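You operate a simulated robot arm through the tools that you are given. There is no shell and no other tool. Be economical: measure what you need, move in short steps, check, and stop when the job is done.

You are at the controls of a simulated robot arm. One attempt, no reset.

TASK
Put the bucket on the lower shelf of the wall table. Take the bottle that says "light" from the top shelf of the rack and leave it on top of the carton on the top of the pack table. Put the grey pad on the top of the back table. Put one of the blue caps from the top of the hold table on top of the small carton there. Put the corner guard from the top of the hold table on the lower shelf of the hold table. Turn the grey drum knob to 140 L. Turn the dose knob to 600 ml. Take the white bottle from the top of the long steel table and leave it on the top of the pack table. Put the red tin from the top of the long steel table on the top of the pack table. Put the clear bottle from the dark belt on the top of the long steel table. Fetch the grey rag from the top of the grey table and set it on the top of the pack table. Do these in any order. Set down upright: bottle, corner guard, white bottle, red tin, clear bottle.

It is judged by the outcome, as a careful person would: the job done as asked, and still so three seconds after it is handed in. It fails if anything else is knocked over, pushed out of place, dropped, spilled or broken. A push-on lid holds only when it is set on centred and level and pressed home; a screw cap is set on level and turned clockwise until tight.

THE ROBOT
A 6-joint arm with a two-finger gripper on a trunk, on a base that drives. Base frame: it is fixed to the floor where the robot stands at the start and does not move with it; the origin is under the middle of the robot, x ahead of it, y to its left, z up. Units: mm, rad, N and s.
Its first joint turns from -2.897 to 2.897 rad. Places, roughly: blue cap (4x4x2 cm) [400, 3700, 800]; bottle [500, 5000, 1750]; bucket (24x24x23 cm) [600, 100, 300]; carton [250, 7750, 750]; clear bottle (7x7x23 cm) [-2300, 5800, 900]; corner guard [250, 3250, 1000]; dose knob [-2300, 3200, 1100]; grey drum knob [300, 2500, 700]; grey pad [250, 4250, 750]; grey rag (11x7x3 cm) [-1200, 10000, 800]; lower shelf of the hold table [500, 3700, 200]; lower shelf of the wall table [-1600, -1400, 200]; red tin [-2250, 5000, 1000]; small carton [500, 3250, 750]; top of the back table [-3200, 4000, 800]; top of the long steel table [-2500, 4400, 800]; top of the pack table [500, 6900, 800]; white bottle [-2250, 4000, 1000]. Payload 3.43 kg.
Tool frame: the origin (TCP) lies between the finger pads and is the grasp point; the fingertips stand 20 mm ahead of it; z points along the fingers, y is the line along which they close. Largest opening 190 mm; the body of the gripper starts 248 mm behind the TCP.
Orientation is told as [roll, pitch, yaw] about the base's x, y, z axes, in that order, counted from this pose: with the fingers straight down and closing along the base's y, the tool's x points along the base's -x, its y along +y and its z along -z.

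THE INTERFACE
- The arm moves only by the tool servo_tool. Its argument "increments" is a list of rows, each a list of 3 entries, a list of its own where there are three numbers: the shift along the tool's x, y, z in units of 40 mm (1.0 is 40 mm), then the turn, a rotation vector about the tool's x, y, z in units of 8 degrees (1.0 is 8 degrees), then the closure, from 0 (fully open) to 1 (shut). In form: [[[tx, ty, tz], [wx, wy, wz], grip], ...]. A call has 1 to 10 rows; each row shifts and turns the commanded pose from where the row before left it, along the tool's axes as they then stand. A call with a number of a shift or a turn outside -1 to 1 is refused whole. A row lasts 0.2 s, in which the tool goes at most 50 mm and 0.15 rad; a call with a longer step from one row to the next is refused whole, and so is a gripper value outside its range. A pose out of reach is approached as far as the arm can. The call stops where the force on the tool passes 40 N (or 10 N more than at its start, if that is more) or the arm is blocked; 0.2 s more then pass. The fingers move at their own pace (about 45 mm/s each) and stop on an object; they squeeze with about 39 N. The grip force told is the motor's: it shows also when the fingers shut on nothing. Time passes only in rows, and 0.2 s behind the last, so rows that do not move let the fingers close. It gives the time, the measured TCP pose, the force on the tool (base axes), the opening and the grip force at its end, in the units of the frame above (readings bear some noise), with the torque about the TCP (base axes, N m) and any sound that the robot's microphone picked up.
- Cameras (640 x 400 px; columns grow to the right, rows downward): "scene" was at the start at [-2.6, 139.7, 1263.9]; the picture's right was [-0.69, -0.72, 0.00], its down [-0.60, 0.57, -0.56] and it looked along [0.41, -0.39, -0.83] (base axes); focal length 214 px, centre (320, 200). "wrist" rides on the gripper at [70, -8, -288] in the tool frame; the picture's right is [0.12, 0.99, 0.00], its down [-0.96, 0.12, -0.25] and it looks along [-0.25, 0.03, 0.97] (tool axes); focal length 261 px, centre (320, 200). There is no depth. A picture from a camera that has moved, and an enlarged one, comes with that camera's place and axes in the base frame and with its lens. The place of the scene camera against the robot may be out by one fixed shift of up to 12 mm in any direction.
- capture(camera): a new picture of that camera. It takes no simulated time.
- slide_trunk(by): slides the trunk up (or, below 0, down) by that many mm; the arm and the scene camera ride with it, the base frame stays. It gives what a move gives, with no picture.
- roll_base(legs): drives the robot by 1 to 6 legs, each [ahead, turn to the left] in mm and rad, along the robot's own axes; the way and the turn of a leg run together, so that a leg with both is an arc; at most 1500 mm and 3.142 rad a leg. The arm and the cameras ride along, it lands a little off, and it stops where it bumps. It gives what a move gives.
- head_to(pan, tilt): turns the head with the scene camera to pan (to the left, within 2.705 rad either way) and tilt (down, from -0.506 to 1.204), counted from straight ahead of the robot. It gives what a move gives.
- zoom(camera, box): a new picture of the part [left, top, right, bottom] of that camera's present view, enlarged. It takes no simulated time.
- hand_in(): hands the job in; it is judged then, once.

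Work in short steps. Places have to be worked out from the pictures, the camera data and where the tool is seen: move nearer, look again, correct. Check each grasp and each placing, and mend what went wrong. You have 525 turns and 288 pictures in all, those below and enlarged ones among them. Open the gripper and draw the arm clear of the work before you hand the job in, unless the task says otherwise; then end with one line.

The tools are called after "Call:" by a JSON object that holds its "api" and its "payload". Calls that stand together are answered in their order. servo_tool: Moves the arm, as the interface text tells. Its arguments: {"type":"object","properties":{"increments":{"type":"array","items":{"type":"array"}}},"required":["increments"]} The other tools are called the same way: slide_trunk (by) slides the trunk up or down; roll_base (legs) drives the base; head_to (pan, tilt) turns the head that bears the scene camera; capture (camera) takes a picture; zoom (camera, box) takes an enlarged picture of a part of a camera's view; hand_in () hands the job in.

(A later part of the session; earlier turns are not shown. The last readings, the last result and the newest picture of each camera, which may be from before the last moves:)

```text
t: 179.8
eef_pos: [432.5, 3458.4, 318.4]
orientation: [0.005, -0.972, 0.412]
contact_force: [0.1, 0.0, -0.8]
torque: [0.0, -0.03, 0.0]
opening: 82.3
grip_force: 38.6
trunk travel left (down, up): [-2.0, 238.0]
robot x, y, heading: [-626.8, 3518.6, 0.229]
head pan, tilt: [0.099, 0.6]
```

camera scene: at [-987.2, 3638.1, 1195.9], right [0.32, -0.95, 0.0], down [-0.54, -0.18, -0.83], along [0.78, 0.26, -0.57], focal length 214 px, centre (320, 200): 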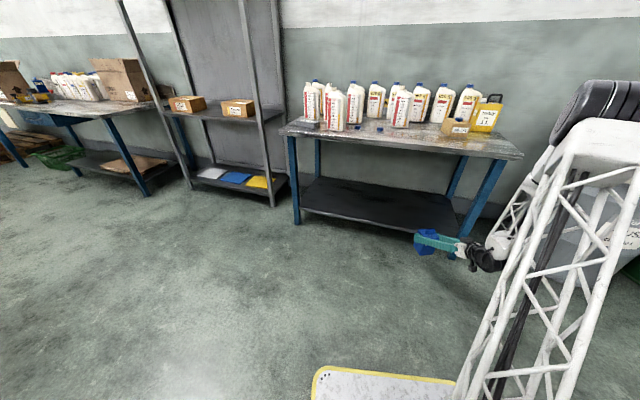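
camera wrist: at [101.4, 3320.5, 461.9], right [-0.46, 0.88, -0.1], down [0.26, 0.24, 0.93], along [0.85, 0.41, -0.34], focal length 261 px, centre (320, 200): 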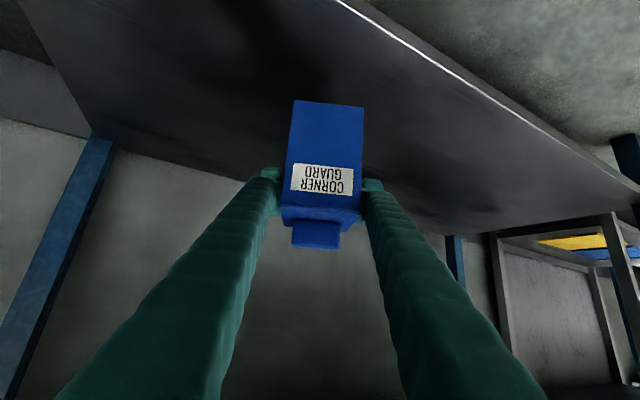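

Now lower in small steps toward contact.

Call:
{"api": "servo_tool", "payload": {"increments": [[[0.2, 0, 0.14], [0, 0, 0], 1], [[0.2, 0, 0.14], [0, 0, 0], 1], [[0, 0, 0], [0, 0, 0], 1]]}}

Call:
{"api": "servo_tool", "payload": {"increments": [[[0.08, 0, 0.055], [0, 0, 0], 1], [[0.08, 0, 0.055], [0, 0, 0], 1], [[0, 0, 0], [0, 0, 0], 1]]}}

Call:
{"api": "zoom", "payload": {"camera": "scene", "box": [410, 170, 530, 270]}}

```text
t: 180.6
eef_pos: [433.0, 3459.7, 300.7]
orientation: [0.005, -0.973, 0.41]
contact_force: [0.4, 0.5, -0.6]
torque: [0.0, -0.02, 0.0]
opening: 82.5
grip_force: 39.2
trunk travel left (down, up): [-2.0, 238.0]
robot x, y, heading: [-629.7, 3516.9, 0.227]
head pan, tilt: [0.099, 0.6]
```

```text
t: 181.4
eef_pos: [432.5, 3460.2, 293.2]
orientation: [0.005, -0.972, 0.41]
contact_force: [0.1, 0.0, -0.9]
torque: [0.0, -0.03, -0.06]
opening: 82.5
grip_force: 39.2
trunk travel left (down, up): [-2.0, 238.0]
robot x, y, heading: [-630.4, 3520.1, 0.225]
head pan, tilt: [0.099, 0.6]
```

```text
4.00 times, centred on (470, 220) of scene
camera zoom: at [-644.7, 3716.9, 1195.9], right [0.32, -0.95, 0.0], down [-0.54, -0.18, -0.82], along [0.78, 0.26, -0.57], focal length 858 px, centre (-280, 120)
```

zoom: 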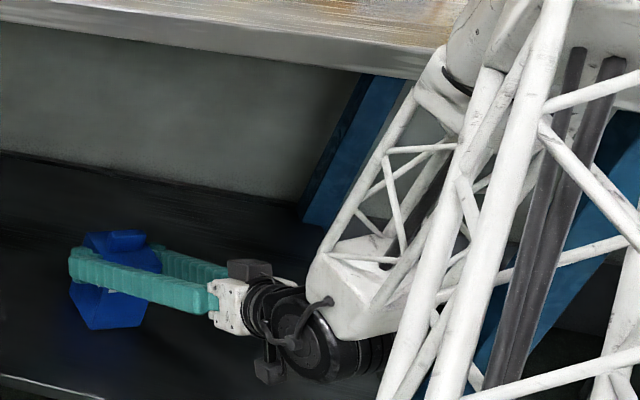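

Still no contact. Creep further.

Call:
{"api": "servo_tool", "payload": {"increments": [[[0.08, 0, 0.055], [0, 0, 0], 1], [[0.08, 0, 0.055], [0, 0, 0], 1], [[0, 0, 0], [0, 0, 0], 1]]}}

Call:
{"api": "servo_tool", "payload": {"increments": [[[0.06, 0, 0.04], [0, 0, 0], 1], [[0, 0, 0], [0, 0, 0], 1]]}}

```text
t: 182.2
eef_pos: [433.4, 3459.5, 287.5]
orientation: [0.005, -0.976, 0.411]
contact_force: [-2.0, -1.5, 16.7]
torque: [0.71, -0.3, 0.08]
opening: 82.3
grip_force: 39.1
trunk travel left (down, up): [-2.0, 238.0]
robot x, y, heading: [-629.4, 3518.1, 0.222]
head pan, tilt: [0.099, 0.6]
```

```text
t: 182.9
eef_pos: [434.1, 3458.7, 286.7]
orientation: [0.0, -0.979, 0.413]
contact_force: [1.9, 2.1, 12.8]
torque: [0.49, 0.52, -0.13]
opening: 82.2
grip_force: 39.2
trunk travel left (down, up): [-2.0, 238.0]
robot x, y, heading: [-629.2, 3517.5, 0.229]
head pan, tilt: [0.099, 0.6]
stopped in row 2: the force on the tool passed its limit at 41 N (the readings are from after the stop); the commanded pose is now the measured one
```

On the shelf. Open and withdraw along the tool axis.

Call:
{"api": "servo_tool", "payload": {"increments": [[[0, 0, 0], [0, 0, 0], 0.5], [[0, 0, 0], [0, 0, 0], 0.4], [[0, 0, 0], [0, 0, 0], 0.3], [[0, 0, 0], [0, 0, 0], 0.3], [[0, 0, -0.5], [0, 0, 0], 0.3], [[0, 0, -0.8], [0, 0, 0], 0.3], [[0, 0, -0.8], [0, 0, 0], 0.3]]}}

Call:
{"api": "capture", "payload": {"camera": "wrist"}}

```text
t: 184.5
eef_pos: [369.7, 3429.1, 331.1]
orientation: [0.012, -0.974, 0.405]
contact_force: [0.2, 0.3, -1.1]
torque: [0.03, -0.06, -0.05]
opening: 133.3
grip_force: 0.0
trunk travel left (down, up): [-2.0, 238.0]
robot x, y, heading: [-634.4, 3515.0, 0.224]
head pan, tilt: [0.099, 0.6]
```

```text
188 pictures are left
camera wrist: at [119.9, 3309.0, 432.9], right [-0.46, 0.88, -0.09], down [0.26, 0.24, 0.94], along [0.85, 0.41, -0.34], focal length 261 px, centre (320, 200)
```

wrist: 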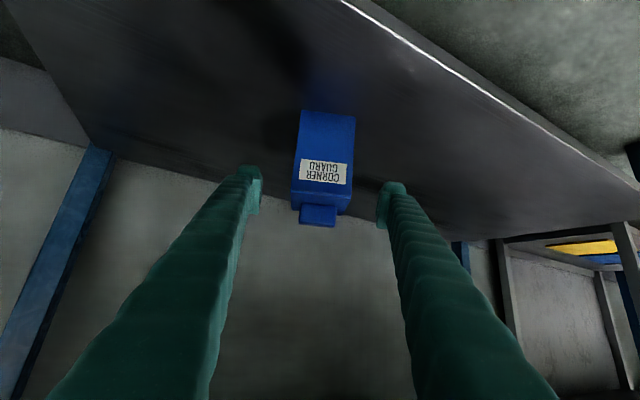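

Guard stands upright on the shelf. Back out 380 mm, raise trunk and arm.

Call:
{"api": "roll_base", "payload": {"legs": [[-400, 0]]}}

Call:
{"api": "slide_trunk", "payload": {"by": 230}}

Call:
{"api": "servo_tool", "payload": {"increments": [[[-0.7, 0, -0.5], [0, 0, 0], 0], [[-0.7, 0, -0.5], [0, 0, 0], 0], [[-0.7, 0, -0.5], [0, 0, 0], 0], [[-0.7, 0, -0.5], [0, 0, 0], 0], [[-0.7, 0, -0.5], [0, 0, 0], 0], [[-0.7, 0, -0.5], [0, 0, 0], 0], [[-0.7, 0, -0.5], [0, 0, 0], 0], [[-0.7, 0, -0.5], [0, 0, 0], 0], [[-0.7, 0, -0.5], [0, 0, 0], 0], [[-0.7, 0, -0.5], [0, 0, 0], 0]]}}

Call:
{"api": "capture", "payload": {"camera": "scene"}}

```text
t: 187.0
eef_pos: [-15.6, 3341.8, 331.1]
orientation: [0.01, -0.974, 0.409]
contact_force: [0.2, 0.5, 0.6]
torque: [0.01, 0.01, -0.04]
opening: 132.9
grip_force: 0.1
trunk travel left (down, up): [-2.0, 238.0]
robot x, y, heading: [-1021.0, 3427.7, 0.222]
head pan, tilt: [0.099, 0.6]
```

```text
t: 189.4
eef_pos: [-15.2, 3341.4, 560.3]
orientation: [0.011, -0.975, 0.408]
contact_force: [-0.1, -0.6, -0.1]
torque: [0.02, -0.01, -0.03]
opening: 133.0
grip_force: 0.0
trunk travel left (down, up): [-232.0, 8.0]
robot x, y, heading: [-1016.1, 3429.5, 0.23]
head pan, tilt: [0.099, 0.6]
```

```text
t: 191.6
eef_pos: [-23.5, 3336.3, 901.9]
orientation: [0.013, -0.973, 0.405]
contact_force: [0.4, 0.7, -1.0]
torque: [0.07, -0.06, 0.01]
opening: 190.0
grip_force: 0.1
trunk travel left (down, up): [-232.0, 8.0]
robot x, y, heading: [-1022.9, 3430.4, 0.232]
head pan, tilt: [0.099, 0.6]
```

```text
187 pictures are left
camera scene: at [-1030.3, 3628.0, 1425.9], right [0.32, -0.95, 0.0], down [-0.54, -0.18, -0.82], along [0.78, 0.26, -0.57], focal length 214 px, centre (320, 200)
```

scene: 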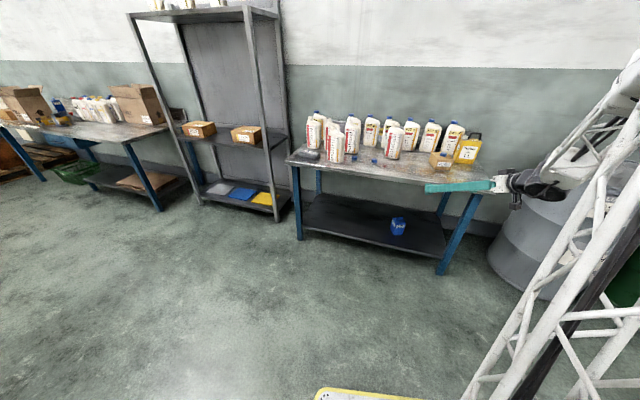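

Guard placed. Next the grey pad. Return the tool to vertical and raise while driving toward (−480, 4150).

Call:
{"api": "servo_tool", "payload": {"increments": [[[-0.6, 0, -0.4], [0, 0.9, 0], 0], [[-0.6, 0, -0.4], [0, 0.9, 0], 0], [[-0.5, 0, -0.5], [0, 0.9, 0], 0], [[-0.5, 0, -0.5], [0, 0.9, 0], 0], [[-0.4, 0, -0.6], [0, 0.9, 0], 0], [[-0.4, 0, -0.6], [0, 0.9, 0], 0], [[-0.2, 0, -0.7], [0, 0.9, 0], 0], [[0, 0, -0.7], [0, 0.67, 0], 0], [[0, 0, -0.7], [0, 0, 0], 0], [[0, 0, -0.7], [0, 0, 0], 0]]}}

Call:
{"api": "roll_base", "payload": {"legs": [[0, 0.7], [880, 0], [0, -0.92]]}}

Call:
{"api": "head_to", "payload": {"pan": 0.2, "tilt": 0.6}}

Call:
{"api": "capture", "payload": {"camera": "scene"}}

Call:
{"api": "capture", "payload": {"camera": "wrist"}}

```text
t: 193.8
eef_pos: [0.2, 3341.3, 1186.5]
orientation: [0.004, -0.005, 0.415]
contact_force: [-0.4, -0.1, 0.7]
torque: [0.0, -0.05, -0.01]
opening: 190.0
grip_force: 0.0
trunk travel left (down, up): [-232.0, 8.0]
robot x, y, heading: [-1014.5, 3428.5, 0.228]
head pan, tilt: [0.099, 0.6]
```

```text
t: 200.9
eef_pos: [344.9, 4679.9, 1188.2]
orientation: [0.005, -0.017, 1.089]
contact_force: [-2.6, 3.1, 0.5]
torque: [-0.04, -0.06, 0.19]
opening: 187.8
grip_force: 0.0
trunk travel left (down, up): [-232.0, 8.0]
robot x, y, heading: [-512.5, 4118.5, 0.899]
head pan, tilt: [0.099, 0.6]
stopped in leg 3: the force on the tool passed its limit at 68 N (the readings are from after the stop); the commanded pose is now the measured one
```

```text
t: 201.6
eef_pos: [345.2, 4679.6, 1188.6]
orientation: [0.005, -0.018, 1.09]
contact_force: [-1.5, 7.4, -0.6]
torque: [0.03, 0.03, 0.5]
opening: 187.2
grip_force: 0.0
trunk travel left (down, up): [-232.0, 8.0]
robot x, y, heading: [-511.6, 4119.5, 0.896]
head pan, tilt: [0.201, 0.6]
```

```text
186 pictures are left
camera scene: at [-656.1, 4264.2, 1425.8], right [0.89, -0.46, 0.0], down [-0.26, -0.5, -0.82], along [0.38, 0.73, -0.57], focal length 214 px, centre (320, 200)
```

scene: 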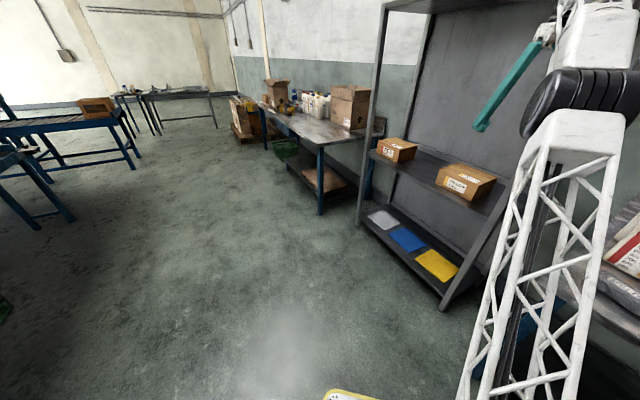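

```text
185 pictures are left
camera wrist: at [319.4, 4608.9, 1473.5], right [-0.94, 0.35, 0.0], down [0.34, 0.9, 0.26], along [0.09, 0.25, -0.96], focal length 261 px, centre (320, 200)
```

wrist: 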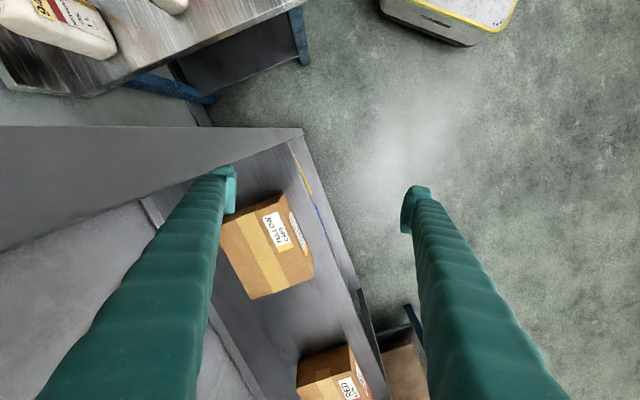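

The gripper swung into the rack's front from the far side and touched its end panel. Reverse the turn, then back away before turning right.

Call:
{"api": "roll_base", "payload": {"legs": [[0, 0.3], [-600, 0]]}}

Call:
{"api": "head_to", "payload": {"pan": -0.3, "tilt": 0.4}}

Call:
{"api": "capture", "payload": {"camera": "scene"}}

```text
t: 205.9
eef_pos: [-67.5, 4356.6, 1187.6]
orientation: [0.004, -0.017, 1.379]
contact_force: [-0.8, -0.9, -0.3]
torque: [0.01, 0.01, 0.03]
opening: 189.8
grip_force: 0.0
trunk travel left (down, up): [-232.0, 8.0]
robot x, y, heading: [-730.0, 3574.8, 1.184]
head pan, tilt: [0.201, 0.6]
```

```text
t: 206.8
eef_pos: [-68.7, 4358.9, 1188.4]
orientation: [0.006, -0.017, 1.379]
contact_force: [0.1, 0.4, -0.8]
torque: [-0.01, 0.02, -0.02]
opening: 190.1
grip_force: 0.0
trunk travel left (down, up): [-232.0, 8.0]
robot x, y, heading: [-729.1, 3572.4, 1.183]
head pan, tilt: [-0.3, 0.4]
```

```text
184 pictures are left
camera scene: at [-870.0, 3656.7, 1444.1], right [0.77, -0.64, 0.0], down [-0.25, -0.3, -0.92], along [0.59, 0.71, -0.39], focal length 214 px, centre (320, 200)
```

scene: 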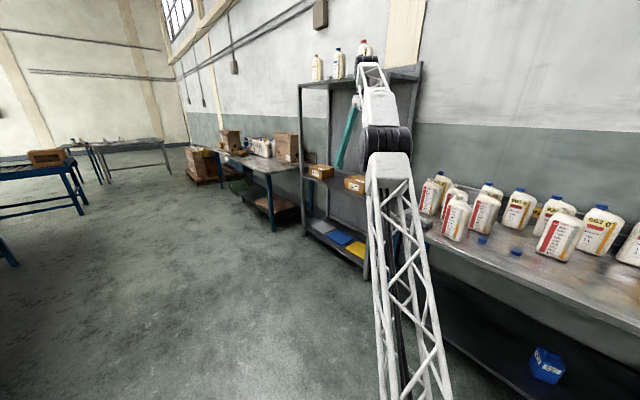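

Rack undisturbed. Take a safer route: swing left, drive to (−900, 4100), turn right to face the hold table, then go ahead.

Call:
{"api": "roll_base", "payload": {"legs": [[0, 0.7], [555, 0], [0, -1.88], [400, 0]]}}

Call:
{"api": "head_to", "payload": {"pan": 0.0, "tilt": 0.6}}

Call:
{"api": "capture", "payload": {"camera": "scene"}}

Call:
{"api": "capture", "payload": {"camera": "wrist"}}

```text
t: 218.7
eef_pos: [474.8, 3775.1, 1188.7]
orientation: [0.005, -0.017, 0.195]
contact_force: [0.3, -0.1, 0.1]
torque: [0.0, 0.0, 0.05]
opening: 190.0
grip_force: 0.0
trunk travel left (down, up): [-232.0, 8.0]
robot x, y, heading: [-499.1, 4091.8, 0.007]
head pan, tilt: [-0.3, 0.4]
```

```text
t: 219.5
eef_pos: [473.9, 3775.5, 1187.8]
orientation: [0.007, -0.017, 0.194]
contact_force: [0.6, -0.7, -0.3]
torque: [-0.01, -0.01, 0.01]
opening: 190.1
grip_force: 0.1
trunk travel left (down, up): [-232.0, 8.0]
robot x, y, heading: [-499.8, 4094.2, 0.005]
head pan, tilt: [0.0, 0.6]
```

```text
183 pictures are left
camera scene: at [-465.5, 4278.9, 1426.0], right [0.0, -1.0, 0.0], down [-0.56, 0.0, -0.83], along [0.83, 0.0, -0.56], focal length 214 px, centre (320, 200)
```

scene: 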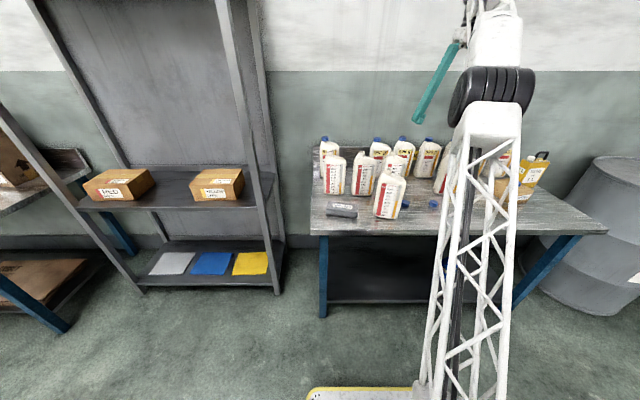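

```text
182 pictures are left
camera wrist: at [402.5, 3751.3, 1473.7], right [-0.31, 0.95, 0.0], down [0.92, 0.3, 0.27], along [0.25, 0.09, -0.96], focal length 261 px, centre (320, 200)
```

wrist: 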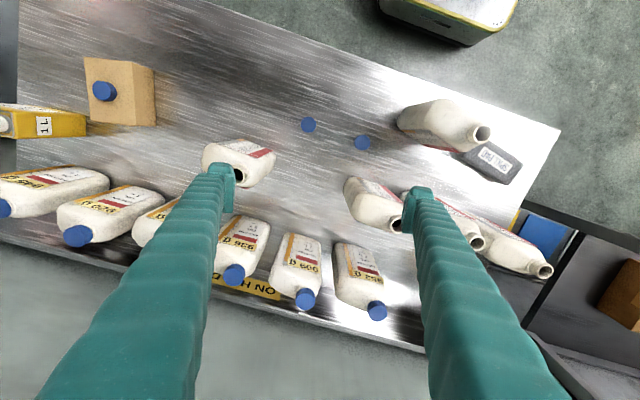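

Zoom in on the grey pad.

Call:
{"api": "zoom", "payload": {"camera": "scene", "box": [300, 150, 440, 240]}}

Call:
{"api": "zoom", "payload": {"camera": "wrist", "box": [400, 80, 560, 220]}}

```text
4.44 times, centred on (370, 195) of scene
camera zoom: at [-465.5, 4278.9, 1426.0], right [0.0, -1.0, 0.0], down [-0.56, 0.0, -0.83], along [0.83, 0.0, -0.56], focal length 953 px, centre (98, 222)
```

zoom: 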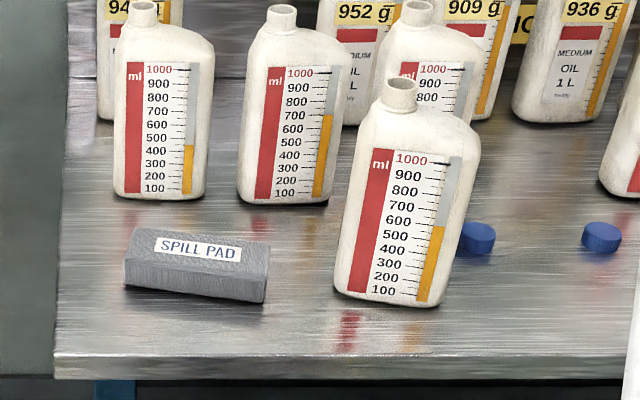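

```text
2.86 times, centred on (480, 150) of wrist
camera zoom: at [402.5, 3751.3, 1473.7], right [-0.31, 0.95, 0.0], down [0.92, 0.3, 0.27], along [0.25, 0.09, -0.96], focal length 745 px, centre (-137, 343)
```

zoom: 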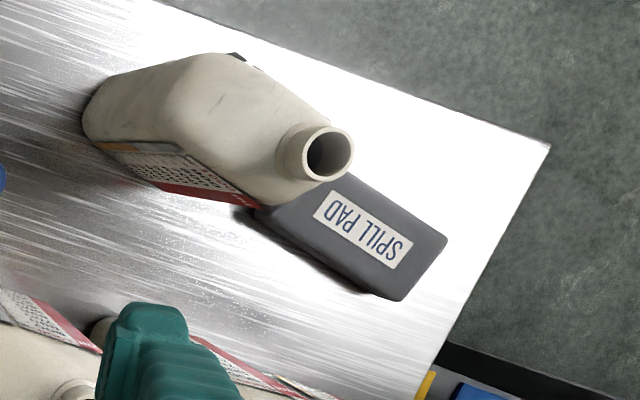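

Pad ("SPILL PAD") centre ≈ (362, 4170), long axis ≈79°. Move over it at height, then rotate to grip across its short side.

Call:
{"api": "servo_tool", "payload": {"increments": [[[0.08, 0.95, 0], [0, 0, 0], 0], [[0.08, 0.95, 0], [0, 0, 0], 0], [[0.08, 0.95, 0], [0, 0, 0], 0], [[0.08, 0.95, 0], [0, 0, 0], 0], [[0.08, 0.95, 0], [0, 0, 0], 0], [[0.08, 0.95, 0], [0, 0, 0], 0], [[0.08, 0.95, 0], [0, 0, 0], 0], [[0.08, 0.95, 0], [0, 0, 0], 0], [[0.08, 0.95, 0], [0, 0, 0], 0], [[0.08, 0.95, 0], [0, 0, 0], 0]]}}

Call:
{"api": "servo_tool", "payload": {"increments": [[[0, 0.7, 0.1], [0, 0, -0.94], 0.3], [[0, 0, 0.3], [0, 0, -0.94], 0.3], [[0, 0, 0.3], [0, 0, -0.94], 0.3], [[0, 0, 0.3], [0, 0, -0.94], 0.3], [[0, 0, 0.3], [0, 0, -0.94], 0.3], [[0, 0, 0.3], [0, 0, -0.94], 0.3], [[0, 0, 0.3], [0, 0, -0.94], 0.3], [[0, 0, 0.3], [0, 0, -0.94], 0.3], [[0, 0, 0.3], [0, 0, -0.94], 0.3]]}}

Call:
{"api": "capture", "payload": {"camera": "wrist"}}

```text
t: 221.7
eef_pos: [371.0, 4139.1, 1189.6]
orientation: [0.005, -0.017, 0.195]
contact_force: [-0.2, 0.4, 1.5]
torque: [0.14, 0.04, -0.02]
opening: 189.8
grip_force: 0.1
trunk travel left (down, up): [-232.0, 8.0]
robot x, y, heading: [-496.3, 4092.0, 0.004]
head pan, tilt: [0.0, 0.6]
```

```text
t: 223.7
eef_pos: [364.9, 4172.5, 1089.7]
orientation: [-0.012, -0.014, 1.379]
contact_force: [-0.3, 0.1, 0.0]
torque: [-0.01, -0.03, 0.03]
opening: 133.0
grip_force: 0.0
trunk travel left (down, up): [-232.0, 8.0]
robot x, y, heading: [-497.8, 4092.3, 0.003]
head pan, tilt: [0.0, 0.6]
```

```text
179 pictures are left
camera wrist: at [354.7, 4098.9, 1375.2], right [-1.0, 0.07, -0.02], down [0.07, 0.96, 0.26], along [0.03, 0.26, -0.97], focal length 261 px, centre (320, 200)
```

wrist: 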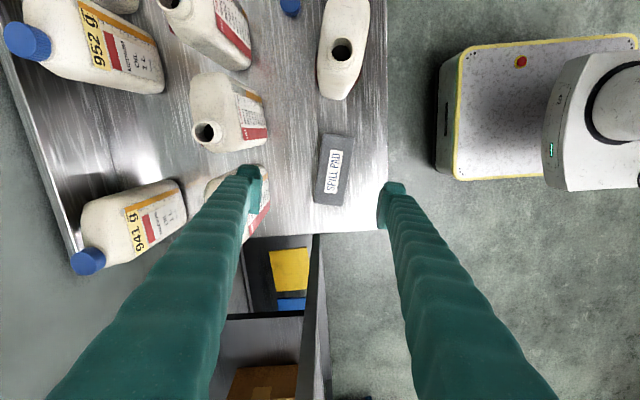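

Pad centre refined to ≈ (340, 4181). Shift and descend to z≈870.

Call:
{"api": "servo_tool", "payload": {"increments": [[[-0.1, 0.65, 0.1], [0, 0, -0.2], 0.42], [[0, 0, 0.9], [0, 0, 0], 0.42], [[0, 0, 0.9], [0, 0, 0], 0.42], [[0, 0, 0.9], [0, 0, 0], 0.42], [[0, 0, 0.9], [0, 0, 0], 0.42], [[0, 0, 0.9], [0, 0, 0], 0.42], [[0, 0, 0.8], [0, 0, 0], 0.42]]}}

Call:
{"api": "capture", "payload": {"camera": "wrist"}}

```text
t: 225.3
eef_pos: [343.7, 4180.1, 872.5]
orientation: [-0.016, -0.015, 1.405]
contact_force: [-0.8, 0.2, 1.1]
torque: [0.01, -0.07, -0.01]
opening: 110.2
grip_force: 0.2
trunk travel left (down, up): [-232.0, 8.0]
robot x, y, heading: [-499.7, 4093.6, 0.002]
head pan, tilt: [0.0, 0.6]
```

```text
178 pictures are left
camera wrist: at [334.9, 4107.9, 1159.5], right [-1.0, 0.05, -0.02], down [0.04, 0.97, 0.26], along [0.03, 0.26, -0.97], focal length 261 px, centre (320, 200)
```

wrist: 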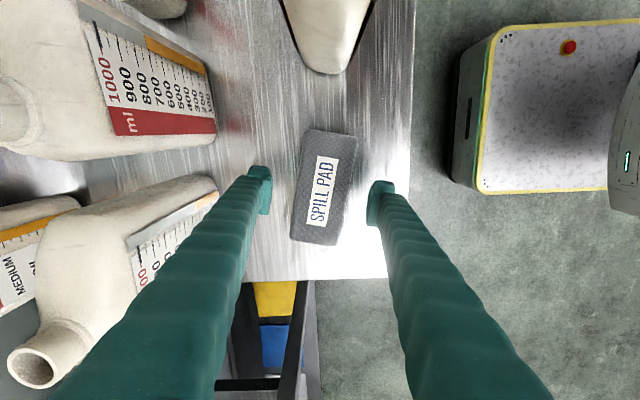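

Aligned. Descend 44 mm and close.

Call:
{"api": "servo_tool", "payload": {"increments": [[[0.1, 0.1, 0.6], [0, 0, 0], 0.42], [[0, 0, 0.5], [0, 0, 0], 0.42], [[0, 0, 0], [0, 0, 0], 0.6], [[0, 0, 0], [0, 0, 0], 0.8], [[0, 0, 0], [0, 0, 0], 1], [[0, 0, 0], [0, 0, 0], 1], [[0, 0, 0], [0, 0, 0], 1]]}}

Call:
{"api": "servo_tool", "payload": {"increments": [[[0, 0, -0.8], [0, 0, 0], 1], [[0, 0, -0.9], [0, 0, 0], 1], [[0, 0, -0.9], [0, 0, 0], 1], [[0, 0, -0.9], [0, 0, 0], 1], [[0, 0, -0.9], [0, 0, 0], 1], [[0, 0, -0.9], [0, 0, 0], 1], [[0, 0, -0.9], [0, 0, 0], 1]]}}

Call:
{"api": "capture", "payload": {"camera": "wrist"}}

```text
t: 226.9
eef_pos: [340.5, 4175.9, 830.2]
orientation: [-0.014, -0.012, 1.406]
contact_force: [-0.3, -0.2, 0.2]
torque: [-0.03, 0.02, 0.02]
opening: 66.7
grip_force: 39.7
trunk travel left (down, up): [-232.0, 8.0]
robot x, y, heading: [-502.2, 4089.0, 0.0]
head pan, tilt: [0.0, 0.6]
```

```text
t: 228.5
eef_pos: [337.9, 4174.3, 1077.5]
orientation: [-0.017, -0.011, 1.405]
contact_force: [0.9, -0.2, -1.2]
torque: [-0.05, 0.05, 0.0]
opening: 66.8
grip_force: 39.0
trunk travel left (down, up): [-232.0, 8.0]
robot x, y, heading: [-499.0, 4090.1, -0.001]
head pan, tilt: [0.0, 0.6]
```

```text
177 pictures are left
camera wrist: at [328.9, 4102.0, 1364.6], right [-1.0, 0.05, -0.02], down [0.04, 0.97, 0.26], along [0.03, 0.26, -0.97], focal length 261 px, centre (320, 200)
```

wrist: 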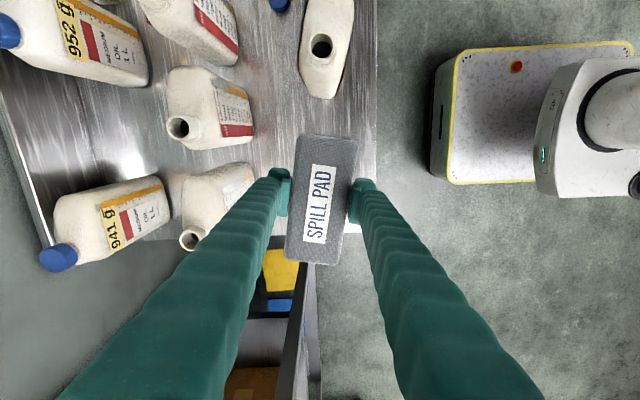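

Pad held (bottom ≈30 mm below TCP). Back off 400 mm and survey the west side.

Call:
{"api": "roll_base", "payload": {"legs": [[-450, 0]]}}

Call:
{"api": "head_to", "payload": {"pan": 2.6, "tilt": 0.35}}

Call:
{"api": "capture", "payload": {"camera": "scene"}}

Call:
{"api": "head_to", "payload": {"pan": -2.6, "tilt": 0.35}}

Call:
{"api": "capture", "payload": {"camera": "scene"}}

```text
t: 231.2
eef_pos: [-112.0, 4179.7, 1077.2]
orientation: [-0.015, -0.012, 1.412]
contact_force: [0.1, 0.1, -0.5]
torque: [-0.03, 0.03, -0.02]
opening: 66.6
grip_force: 38.2
trunk travel left (down, up): [-232.0, 8.0]
robot x, y, heading: [-947.7, 4091.4, 0.006]
head pan, tilt: [0.0, 0.6]
```

```text
t: 233.5
eef_pos: [-112.2, 4179.2, 1078.5]
orientation: [-0.014, -0.012, 1.411]
contact_force: [-0.2, 0.2, 0.5]
torque: [0.01, 0.01, 0.01]
opening: 66.2
grip_force: 38.7
trunk travel left (down, up): [-232.0, 8.0]
robot x, y, heading: [-946.2, 4088.4, 0.007]
head pan, tilt: [2.601, 0.351]
```

```text
176 pictures are left
camera scene: at [-1083.2, 4323.9, 1448.7], right [0.51, 0.86, 0.0], down [0.3, -0.17, -0.94], along [-0.81, 0.48, -0.34], focal length 214 px, centre (320, 200)
```

scene: 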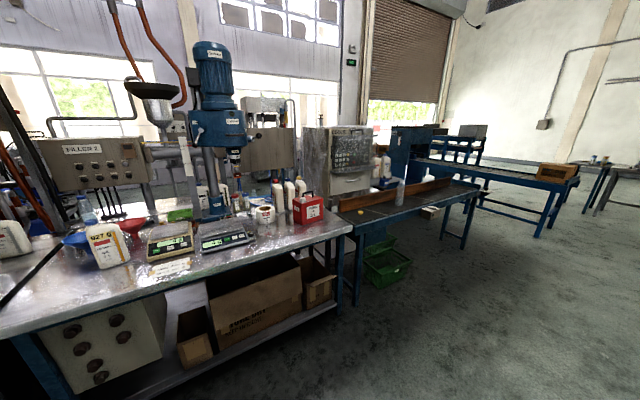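

```text
t: 237.6
eef_pos: [-110.3, 4178.4, 1077.7]
orientation: [-0.015, -0.012, 1.413]
contact_force: [-0.2, -0.1, -1.7]
torque: [-0.02, 0.0, -0.04]
opening: 66.5
grip_force: 38.9
trunk travel left (down, up): [-232.0, 8.0]
robot x, y, heading: [-948.7, 4088.8, 0.007]
head pan, tilt: [-2.601, 0.351]
```

```text
175 pictures are left
camera scene: at [-1082.4, 4228.0, 1448.7], right [-0.52, 0.85, 0.0], down [0.29, 0.18, -0.94], along [-0.8, -0.49, -0.34], focal length 214 px, centre (320, 200)
```

scene: 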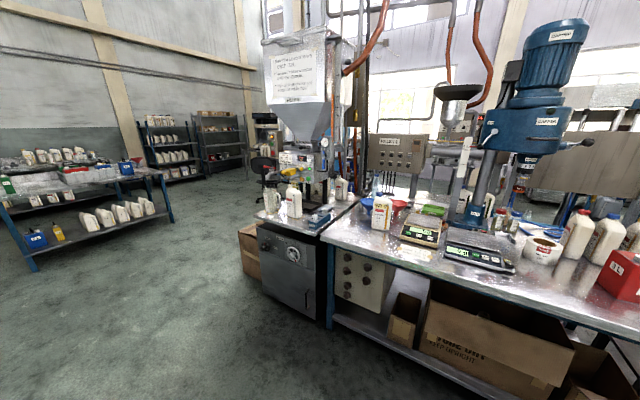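

The back table is behind the long table, so I go around the south end. Drive to about (−1360, 1725) and look west.

Call:
{"api": "roll_base", "payload": {"legs": [[0, -1.75], [1500, 0], [900, 0], [0, -1.39]]}}

Call:
{"api": "head_to", "payload": {"pan": -0.4, "tilt": 0.3}}

Call:
{"api": "capture", "payload": {"camera": "scene"}}

```text
t: 257.6
eef_pos: [-2155.5, 1549.3, 1078.6]
orientation: [-0.015, -0.012, -1.714]
contact_force: [0.2, 0.1, -0.5]
torque: [0.02, 0.0, -0.01]
opening: 66.6
grip_force: 38.4
trunk travel left (down, up): [-232.0, 8.0]
robot x, y, heading: [-1320.6, 1651.7, -3.117]
head pan, tilt: [-2.601, 0.351]
```

```text
t: 259.6
eef_pos: [-2156.5, 1550.1, 1077.5]
orientation: [-0.014, -0.012, -1.717]
contact_force: [0.0, -0.8, -1.1]
torque: [0.0, 0.02, -0.02]
opening: 66.7
grip_force: 39.1
trunk travel left (down, up): [-232.0, 8.0]
robot x, y, heading: [-1318.4, 1649.9, -3.121]
head pan, tilt: [-0.4, 0.3]
```

```text
174 pictures are left
camera scene: at [-1337.9, 1478.7, 1453.4], right [0.37, 0.93, 0.0], down [0.27, -0.11, -0.96], along [-0.89, 0.35, -0.3], focal length 214 px, centre (320, 200)
```

scene: 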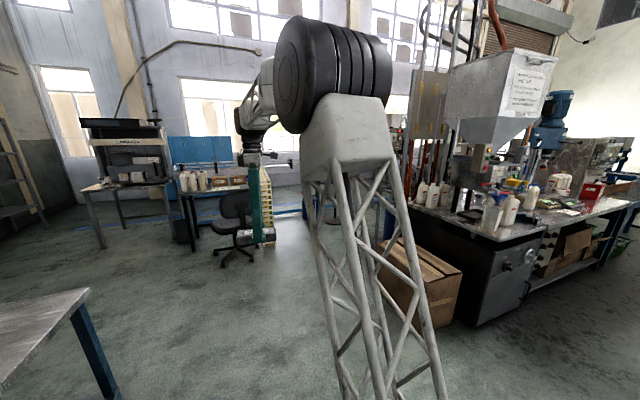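

Drive 1500 mm west and look north between the tables.

Call:
{"api": "roll_base", "payload": {"legs": [[1500, 0], [150, 0]]}}

Call:
{"api": "head_to", "payload": {"pan": -1.5, "tilt": 0.25}}

Call:
{"api": "capture", "payload": {"camera": "scene"}}

```text
t: 268.1
eef_pos: [-3834.4, 1539.4, 1078.6]
orientation: [-0.014, -0.012, -1.73]
contact_force: [0.6, 0.6, -0.9]
torque: [0.01, 0.04, 0.01]
opening: 66.8
grip_force: 39.4
trunk travel left (down, up): [-232.0, 8.0]
robot x, y, heading: [-2997.9, 1626.2, -3.137]
head pan, tilt: [-0.4, 0.3]
```

```text
t: 269.5
eef_pos: [-3835.0, 1540.7, 1078.9]
orientation: [-0.013, -0.01, -1.731]
contact_force: [0.6, -0.2, -1.0]
torque: [0.02, 0.0, -0.02]
opening: 66.6
grip_force: 39.1
trunk travel left (down, up): [-232.0, 8.0]
robot x, y, heading: [-2998.6, 1630.1, -3.136]
head pan, tilt: [-1.499, 0.25]
```

```text
173 pictures are left
camera scene: at [-2940.0, 1513.5, 1458.1], right [1.0, 0.08, 0.0], down [0.02, -0.25, -0.97], along [-0.08, 0.97, -0.25], focal length 214 px, centre (320, 200)
```

scene: 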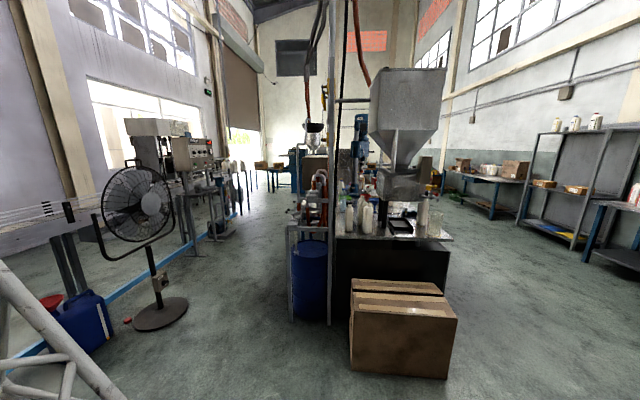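

Corridor on the left at x≈−3700. Drive there, turn north, and look.

Call:
{"api": "roll_base", "payload": {"legs": [[680, 0], [0, -1.571], [900, 0]]}}

Call:
{"api": "head_to", "payload": {"pan": -0.3, "tilt": 0.3}}

Call:
{"api": "capture", "payload": {"camera": "scene"}}

```text
t: 271.8
eef_pos: [-4184.4, 1548.6, 1085.9]
orientation: [-0.021, -0.013, -1.742]
contact_force: [1.7, 0.6, 1.8]
torque: [-0.04, 0.47, 0.01]
opening: 66.8
grip_force: 39.1
trunk travel left (down, up): [-232.0, 8.0]
robot x, y, heading: [-3351.2, 1631.2, 3.14]
head pan, tilt: [-1.499, 0.25]
stopped in leg 1: the robot was blocked; the commanded pose is now the measured one
```

```text
t: 273.2
eef_pos: [-4186.0, 1548.3, 1083.3]
orientation: [-0.02, -0.013, -1.742]
contact_force: [0.1, -0.4, -1.5]
torque: [-0.04, -0.02, 0.0]
opening: 66.7
grip_force: 39.3
trunk travel left (down, up): [-232.0, 8.0]
robot x, y, heading: [-3352.3, 1628.7, 3.134]
head pan, tilt: [-0.3, 0.3]
```

```text
172 pictures are left
camera scene: at [-3376.2, 1448.0, 1453.4], right [0.3, 0.95, 0.0], down [0.28, -0.09, -0.96], along [-0.91, 0.29, -0.3], focal length 214 px, centre (320, 200)
```

scene: 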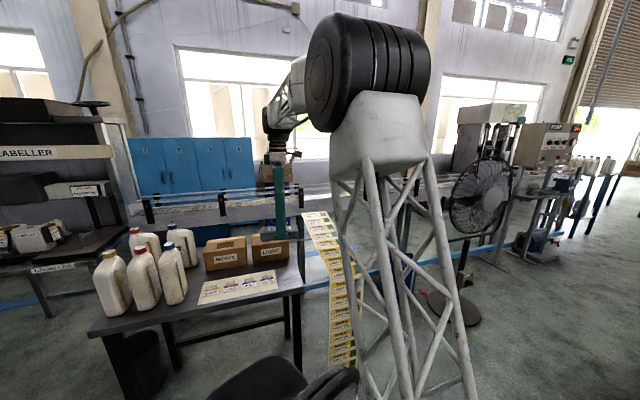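

A chair blocks the way ahead. Back off 350 mm and go diagonally north-west into the corridor.

Call:
{"api": "roll_base", "payload": {"legs": [[-350, 0], [0, -0.79], [600, 0], [0, -0.37]]}}

Call:
{"api": "head_to", "payload": {"pan": -0.5, "tilt": 0.35}}

Call:
{"api": "capture", "payload": {"camera": "scene"}}

```text
t: 281.9
eef_pos: [-3767.8, 2826.0, 1082.1]
orientation: [-0.019, -0.013, -2.958]
contact_force: [-0.1, 0.8, -0.8]
torque: [-0.02, 0.0, 0.0]
opening: 66.6
grip_force: 38.6
trunk travel left (down, up): [-232.0, 8.0]
robot x, y, heading: [-3403.5, 2065.2, 1.922]
head pan, tilt: [-0.3, 0.3]
```

```text
t: 282.6
eef_pos: [-3768.1, 2826.1, 1083.0]
orientation: [-0.02, -0.012, -2.957]
contact_force: [-0.2, 0.6, 0.1]
torque: [-0.01, 0.01, 0.0]
opening: 66.6
grip_force: 39.3
trunk travel left (down, up): [-232.0, 8.0]
robot x, y, heading: [-3405.4, 2070.3, 1.92]
head pan, tilt: [-0.499, 0.351]
```

```text
171 pictures are left
camera scene: at [-3550.7, 2029.1, 1448.7], right [0.99, -0.15, 0.0], down [-0.05, -0.34, -0.94], along [0.14, 0.93, -0.34], focal length 214 px, centre (320, 200)
```

scene: 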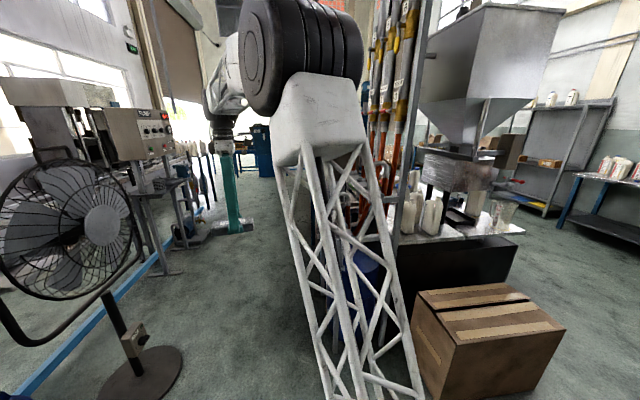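

Continue 680 mm, straighten to north, and look right for the back table.

Call:
{"api": "roll_base", "payload": {"legs": [[700, 0], [0, -0.35], [200, 0]]}}

Call:
{"api": "head_to", "payload": {"pan": -0.6, "tilt": 0.35}}

Call:
{"api": "capture", "payload": {"camera": "scene"}}

```text
t: 288.8
eef_pos: [-3720.0, 3764.9, 1082.9]
orientation: [-0.019, -0.012, 2.966]
contact_force: [-1.0, 0.7, -1.7]
torque: [0.04, -0.01, -0.01]
opening: 67.0
grip_force: 39.0
trunk travel left (down, up): [-232.0, 8.0]
robot x, y, heading: [-3642.7, 2928.6, 1.559]
head pan, tilt: [-0.499, 0.351]
```

```text
t: 289.5
eef_pos: [-3720.4, 3766.1, 1081.9]
orientation: [-0.019, -0.012, 2.967]
contact_force: [-0.4, -0.5, -0.6]
torque: [-0.02, -0.01, 0.0]
opening: 66.6
grip_force: 38.8
trunk travel left (down, up): [-232.0, 8.0]
robot x, y, heading: [-3641.5, 2934.0, 1.562]
head pan, tilt: [-0.6, 0.351]
```

```text
170 pictures are left
camera scene: at [-3783.7, 2938.7, 1448.7], right [0.82, -0.57, 0.0], down [-0.2, -0.28, -0.94], along [0.54, 0.77, -0.34], focal length 214 px, centre (320, 200)
```

scene: 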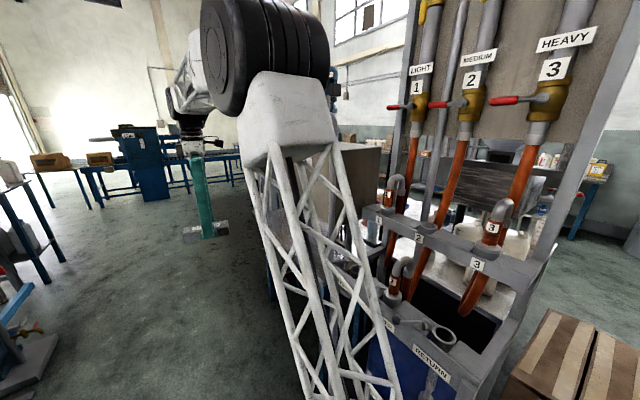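

Drive forward 800 mm and look directly right.

Call:
{"api": "roll_base", "payload": {"legs": [[800, 0]]}}

Call:
{"api": "head_to", "payload": {"pan": -1.5, "tilt": 0.5}}

Call:
{"api": "capture", "payload": {"camera": "scene"}}

```text
t: 293.8
eef_pos: [-3731.9, 4576.8, 1081.4]
orientation: [-0.021, -0.01, 2.985]
contact_force: [0.4, -0.3, -1.3]
torque: [0.01, 0.02, -0.01]
opening: 66.7
grip_force: 39.1
trunk travel left (down, up): [-232.0, 8.0]
robot x, y, heading: [-3643.4, 3741.2, 1.581]
head pan, tilt: [-0.6, 0.351]
```

```text
t: 295.0
eef_pos: [-3732.0, 4575.2, 1081.6]
orientation: [-0.02, -0.011, 2.983]
contact_force: [1.1, 0.9, -0.5]
torque: [0.0, -0.02, 0.02]
opening: 66.4
grip_force: 39.4
trunk travel left (down, up): [-232.0, 8.0]
robot x, y, heading: [-3642.3, 3740.8, 1.579]
head pan, tilt: [-1.499, 0.499]
```

```text
169 pictures are left
camera scene: at [-3744.7, 3678.0, 1435.0], right [0.08, -1.0, 0.0], down [-0.48, -0.04, -0.88], along [0.88, 0.07, -0.48], focal length 214 px, centre (320, 200)
```

scene: 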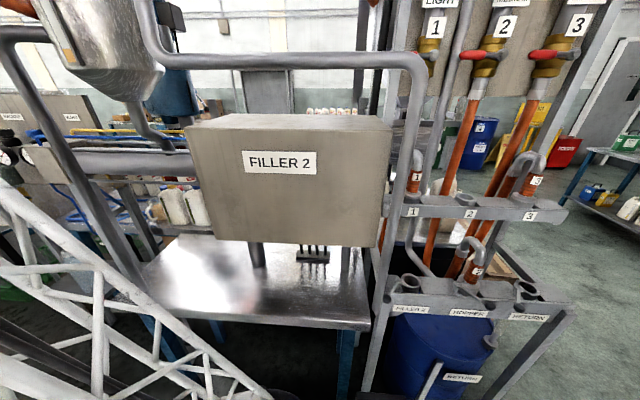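

The back table is the steel table under FILLER 2; its free area is at about (−3230, 4190). First retract the arm to ~640 mm radius, then reposition to (−4050, 4190) and face east.

Call:
{"api": "servo_tool", "payload": {"increments": [[[0.154, 0.96, 0], [0, 0, 0], 1], [[0.154, 0.96, 0], [0, 0, 0], 1], [[0.154, 0.96, 0], [0, 0, 0], 1], [[0.154, 0.96, 0], [0, 0, 0], 1], [[0.154, 0.96, 0], [0, 0, 0], 1]]}}

Call:
{"api": "roll_base", "payload": {"legs": [[0, 0.74], [600, 0]]}}

Call:
{"api": "head_to", "payload": {"pan": -1.2, "tilt": 0.4}}

Call:
{"api": "capture", "payload": {"camera": "scene"}}

```text
t: 296.2
eef_pos: [-3733.3, 4381.1, 1079.8]
orientation: [-0.018, -0.013, 2.984]
contact_force: [-0.4, 0.9, -2.4]
torque: [-0.24, -0.04, 0.02]
opening: 66.4
grip_force: 39.2
trunk travel left (down, up): [-232.0, 8.0]
robot x, y, heading: [-3641.4, 3743.3, 1.576]
head pan, tilt: [-1.499, 0.499]
```

```text
t: 297.7
eef_pos: [-3899.0, 4330.8, 1079.1]
orientation: [-0.02, -0.012, -3.038]
contact_force: [-0.9, -0.1, -0.6]
torque: [0.0, 0.0, 0.0]
opening: 66.6
grip_force: 38.3
trunk travel left (down, up): [-232.0, 8.0]
robot x, y, heading: [-3653.2, 3734.5, 1.81]
head pan, tilt: [-1.499, 0.499]
stopped in leg 1: the robot was blocked; the commanded pose is now the measured one
```

```text
t: 298.5
eef_pos: [-3898.4, 4331.6, 1079.1]
orientation: [-0.018, -0.013, -3.039]
contact_force: [0.5, 0.3, -1.0]
torque: [0.01, 0.0, 0.01]
opening: 66.5
grip_force: 38.8
trunk travel left (down, up): [-232.0, 8.0]
robot x, y, heading: [-3648.4, 3735.8, 1.807]
head pan, tilt: [-1.201, 0.4]
```

```text
168 pictures are left
camera scene: at [-3745.9, 3673.3, 1444.1], right [0.57, -0.82, 0.0], down [-0.32, -0.22, -0.92], along [0.76, 0.53, -0.39], focal length 214 px, centre (320, 200)
```

scene: 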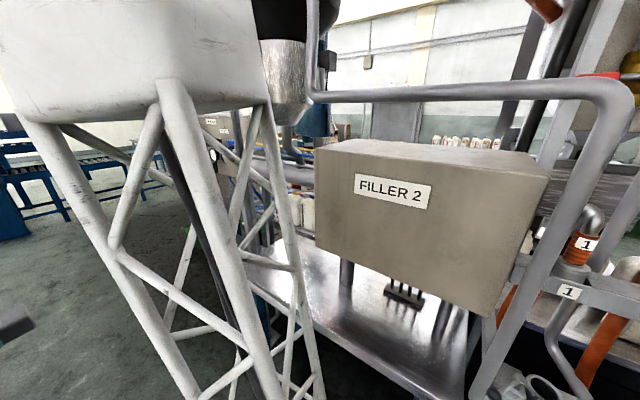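

The rear corner touched the frame. Drive forward 300 mm first, then turn further left.

Call:
{"api": "roll_base", "payload": {"legs": [[350, 0.15], [0, 0.45], [280, 0]]}}

Call:
{"api": "capture", "payload": {"camera": "scene"}}

```text
t: 303.8
eef_pos: [-4515.4, 4605.6, 1078.7]
orientation: [-0.017, -0.014, -2.429]
contact_force: [0.4, -0.3, -0.3]
torque: [-0.02, -0.02, -0.01]
opening: 66.6
grip_force: 39.1
trunk travel left (down, up): [-232.0, 8.0]
robot x, y, heading: [-3970.4, 4258.4, 2.419]
head pan, tilt: [-1.201, 0.4]
```

```text
167 pictures are left
camera scene: at [-4017.8, 4149.8, 1444.1], right [0.94, -0.34, 0.0], down [-0.13, -0.37, -0.92], along [0.32, 0.87, -0.39], focal length 214 px, centre (320, 200)
```

scene: 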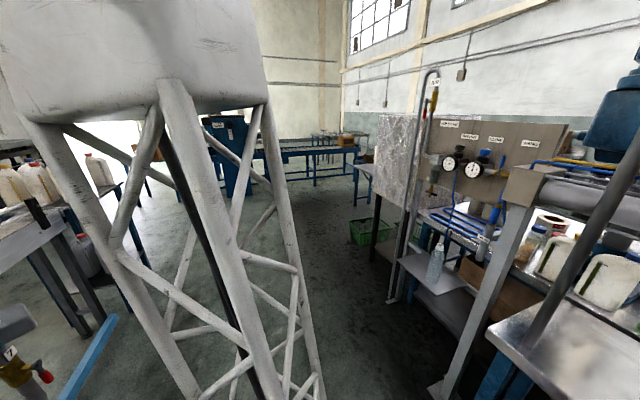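

Go forward 120 mm more, then turn right to face the table (heading ≈ −0.3).

Call:
{"api": "roll_base", "payload": {"legs": [[120, 0], [0, -2.6]]}}

Call:
{"api": "head_to", "payload": {"pan": 0.2, "tilt": 0.6}}

Call:
{"api": "capture", "payload": {"camera": "scene"}}

Call:
{"api": "capture", "payload": {"camera": "wrist"}}

```text
t: 311.3
eef_pos: [-3412.4, 4375.2, 1080.1]
orientation: [-0.019, -0.011, 1.332]
contact_force: [-0.3, -0.2, -1.1]
torque: [0.02, -0.02, -0.02]
opening: 66.4
grip_force: 38.8
trunk travel left (down, up): [-232.0, 8.0]
robot x, y, heading: [-4057.1, 4336.7, -0.092]
head pan, tilt: [-1.201, 0.4]
```

```text
t: 312.8
eef_pos: [-3412.7, 4375.6, 1078.4]
orientation: [-0.018, -0.013, 1.331]
contact_force: [-1.2, -0.4, -1.1]
torque: [-0.02, -0.01, 0.01]
opening: 66.8
grip_force: 39.1
trunk travel left (down, up): [-232.0, 8.0]
robot x, y, heading: [-4057.4, 4339.1, -0.1]
head pan, tilt: [0.201, 0.6]
```

```text
166 pictures are left
camera scene: at [-4003.3, 4541.9, 1425.9], right [0.1, -1.0, 0.0], down [-0.56, -0.06, -0.83], along [0.82, 0.08, -0.56], focal length 214 px, centre (320, 200)
```

scene: 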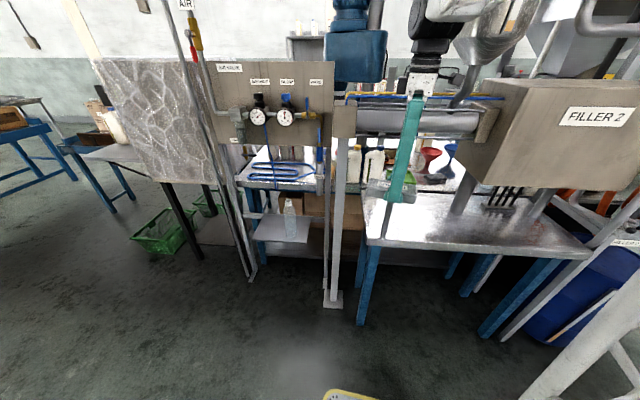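

```text
165 pictures are left
camera wrist: at [-3427.2, 4303.5, 1365.0], right [-0.99, 0.12, -0.02], down [0.11, 0.96, 0.26], along [0.05, 0.25, -0.97], focal length 261 px, centre (320, 200)
```

wrist: 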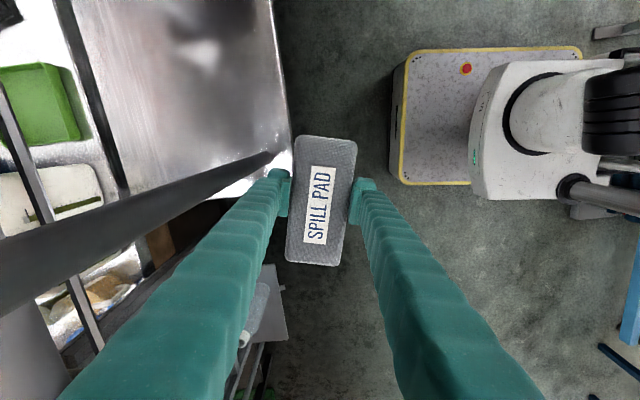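

The table's free area is clear between a slanted pipe at its left corner and the filler box. Move −y 160 mm, then +x 182 mm to (−3230, 4215).

Call:
{"api": "servo_tool", "payload": {"increments": [[[0.97, -0.24, 0], [0, 0, 0], 1], [[0.97, -0.24, 0], [0, 0, 0], 1], [[0.97, -0.24, 0], [0, 0, 0], 1], [[0.97, -0.24, 0], [0, 0, 0], 1], [[-0.217, -0.884, 0], [0, 0, 0], 1], [[-0.217, -0.884, 0], [0, 0, 0], 1], [[-0.217, -0.884, 0], [0, 0, 0], 1], [[-0.217, -0.884, 0], [0, 0, 0], 1], [[-0.217, -0.884, 0], [0, 0, 0], 1]]}}

Call:
{"api": "capture", "payload": {"camera": "wrist"}}

Call:
{"api": "capture", "payload": {"camera": "scene"}}

```text
t: 314.4
eef_pos: [-3347.9, 4217.1, 1086.6]
orientation: [-0.005, -0.009, 1.328]
contact_force: [0.8, -0.9, -1.1]
torque: [0.0, 0.0, 0.01]
opening: 66.8
grip_force: 38.9
trunk travel left (down, up): [-232.0, 8.0]
robot x, y, heading: [-4063.8, 4333.8, -0.106]
head pan, tilt: [0.201, 0.6]
stopped in row 8: the force on the tool passed its limit at 541 N (the readings are from after the stop); the commanded pose is now the measured one
```

```text
164 pictures are left
camera wrist: at [-3359.2, 4144.4, 1373.0], right [-0.99, 0.12, -0.01], down [0.12, 0.96, 0.26], along [0.04, 0.25, -0.97], focal length 261 px, centre (320, 200)
```

wrist: 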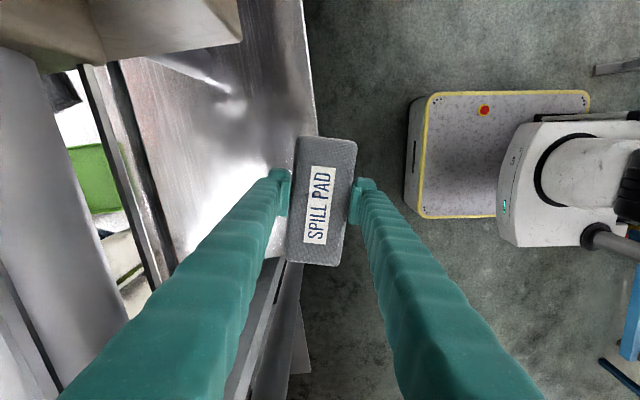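

```text
163 pictures are left
camera scene: at [-4069.6, 4549.1, 1435.5], right [0.09, -1.0, 0.01], down [-0.53, -0.06, -0.85], along [0.84, 0.07, -0.53], focal length 214 px, centre (320, 200)
```

scene: 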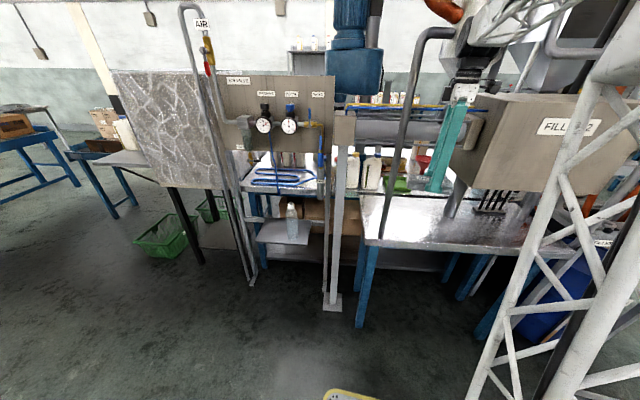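

I hit the top bar (z≈1520) of a pipe frame standing in front of the table with the wrist. Nothing seems displaced; I'll back the base 170 mm, lower to just above table height outside, and then slide in under the bar.

Call:
{"api": "roll_base", "payload": {"legs": [[-170, 0]]}}

Call:
{"api": "capture", "payload": {"camera": "scene"}}

Call:
{"api": "capture", "payload": {"camera": "wrist"}}

```text
t: 315.2
eef_pos: [-3337.5, 4207.7, 1059.7]
orientation: [-0.035, -0.004, 1.314]
contact_force: [6.0, -1.0, -12.2]
torque: [0.22, 1.76, 0.01]
opening: 66.7
grip_force: 38.4
trunk travel left (down, up): [-232.0, 8.0]
robot x, y, heading: [-4176.0, 4358.7, -0.147]
head pan, tilt: [0.201, 0.6]
stopped in leg 1: the force on the tool passed its limit at 56 N (the readings are from after the stop); the commanded pose is now the measured one
```

```text
162 pictures are left
camera scene: at [-4249.8, 4577.7, 1448.9], right [0.05, -1.0, 0.02], down [-0.47, -0.04, -0.88], along [0.88, 0.04, -0.48], focal length 214 px, centre (320, 200)
```

scene: 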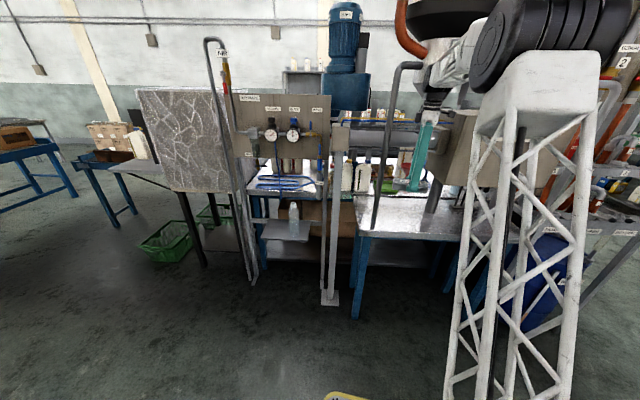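

```text
161 pictures are left
camera wrist: at [-3357.3, 4139.8, 1346.9], right [-0.99, 0.14, -0.03], down [0.12, 0.96, 0.25], along [0.07, 0.24, -0.97], focal length 261 px, centre (320, 200)
```

wrist: 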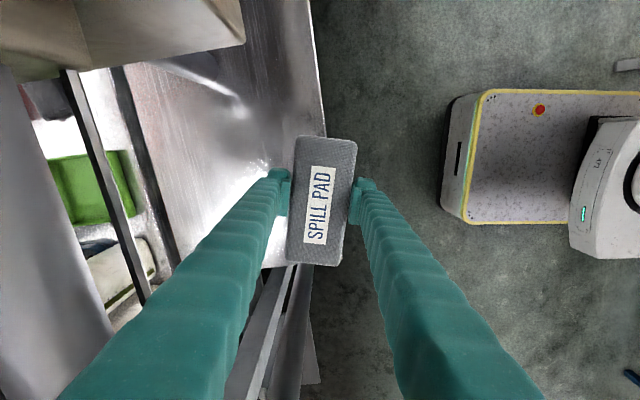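

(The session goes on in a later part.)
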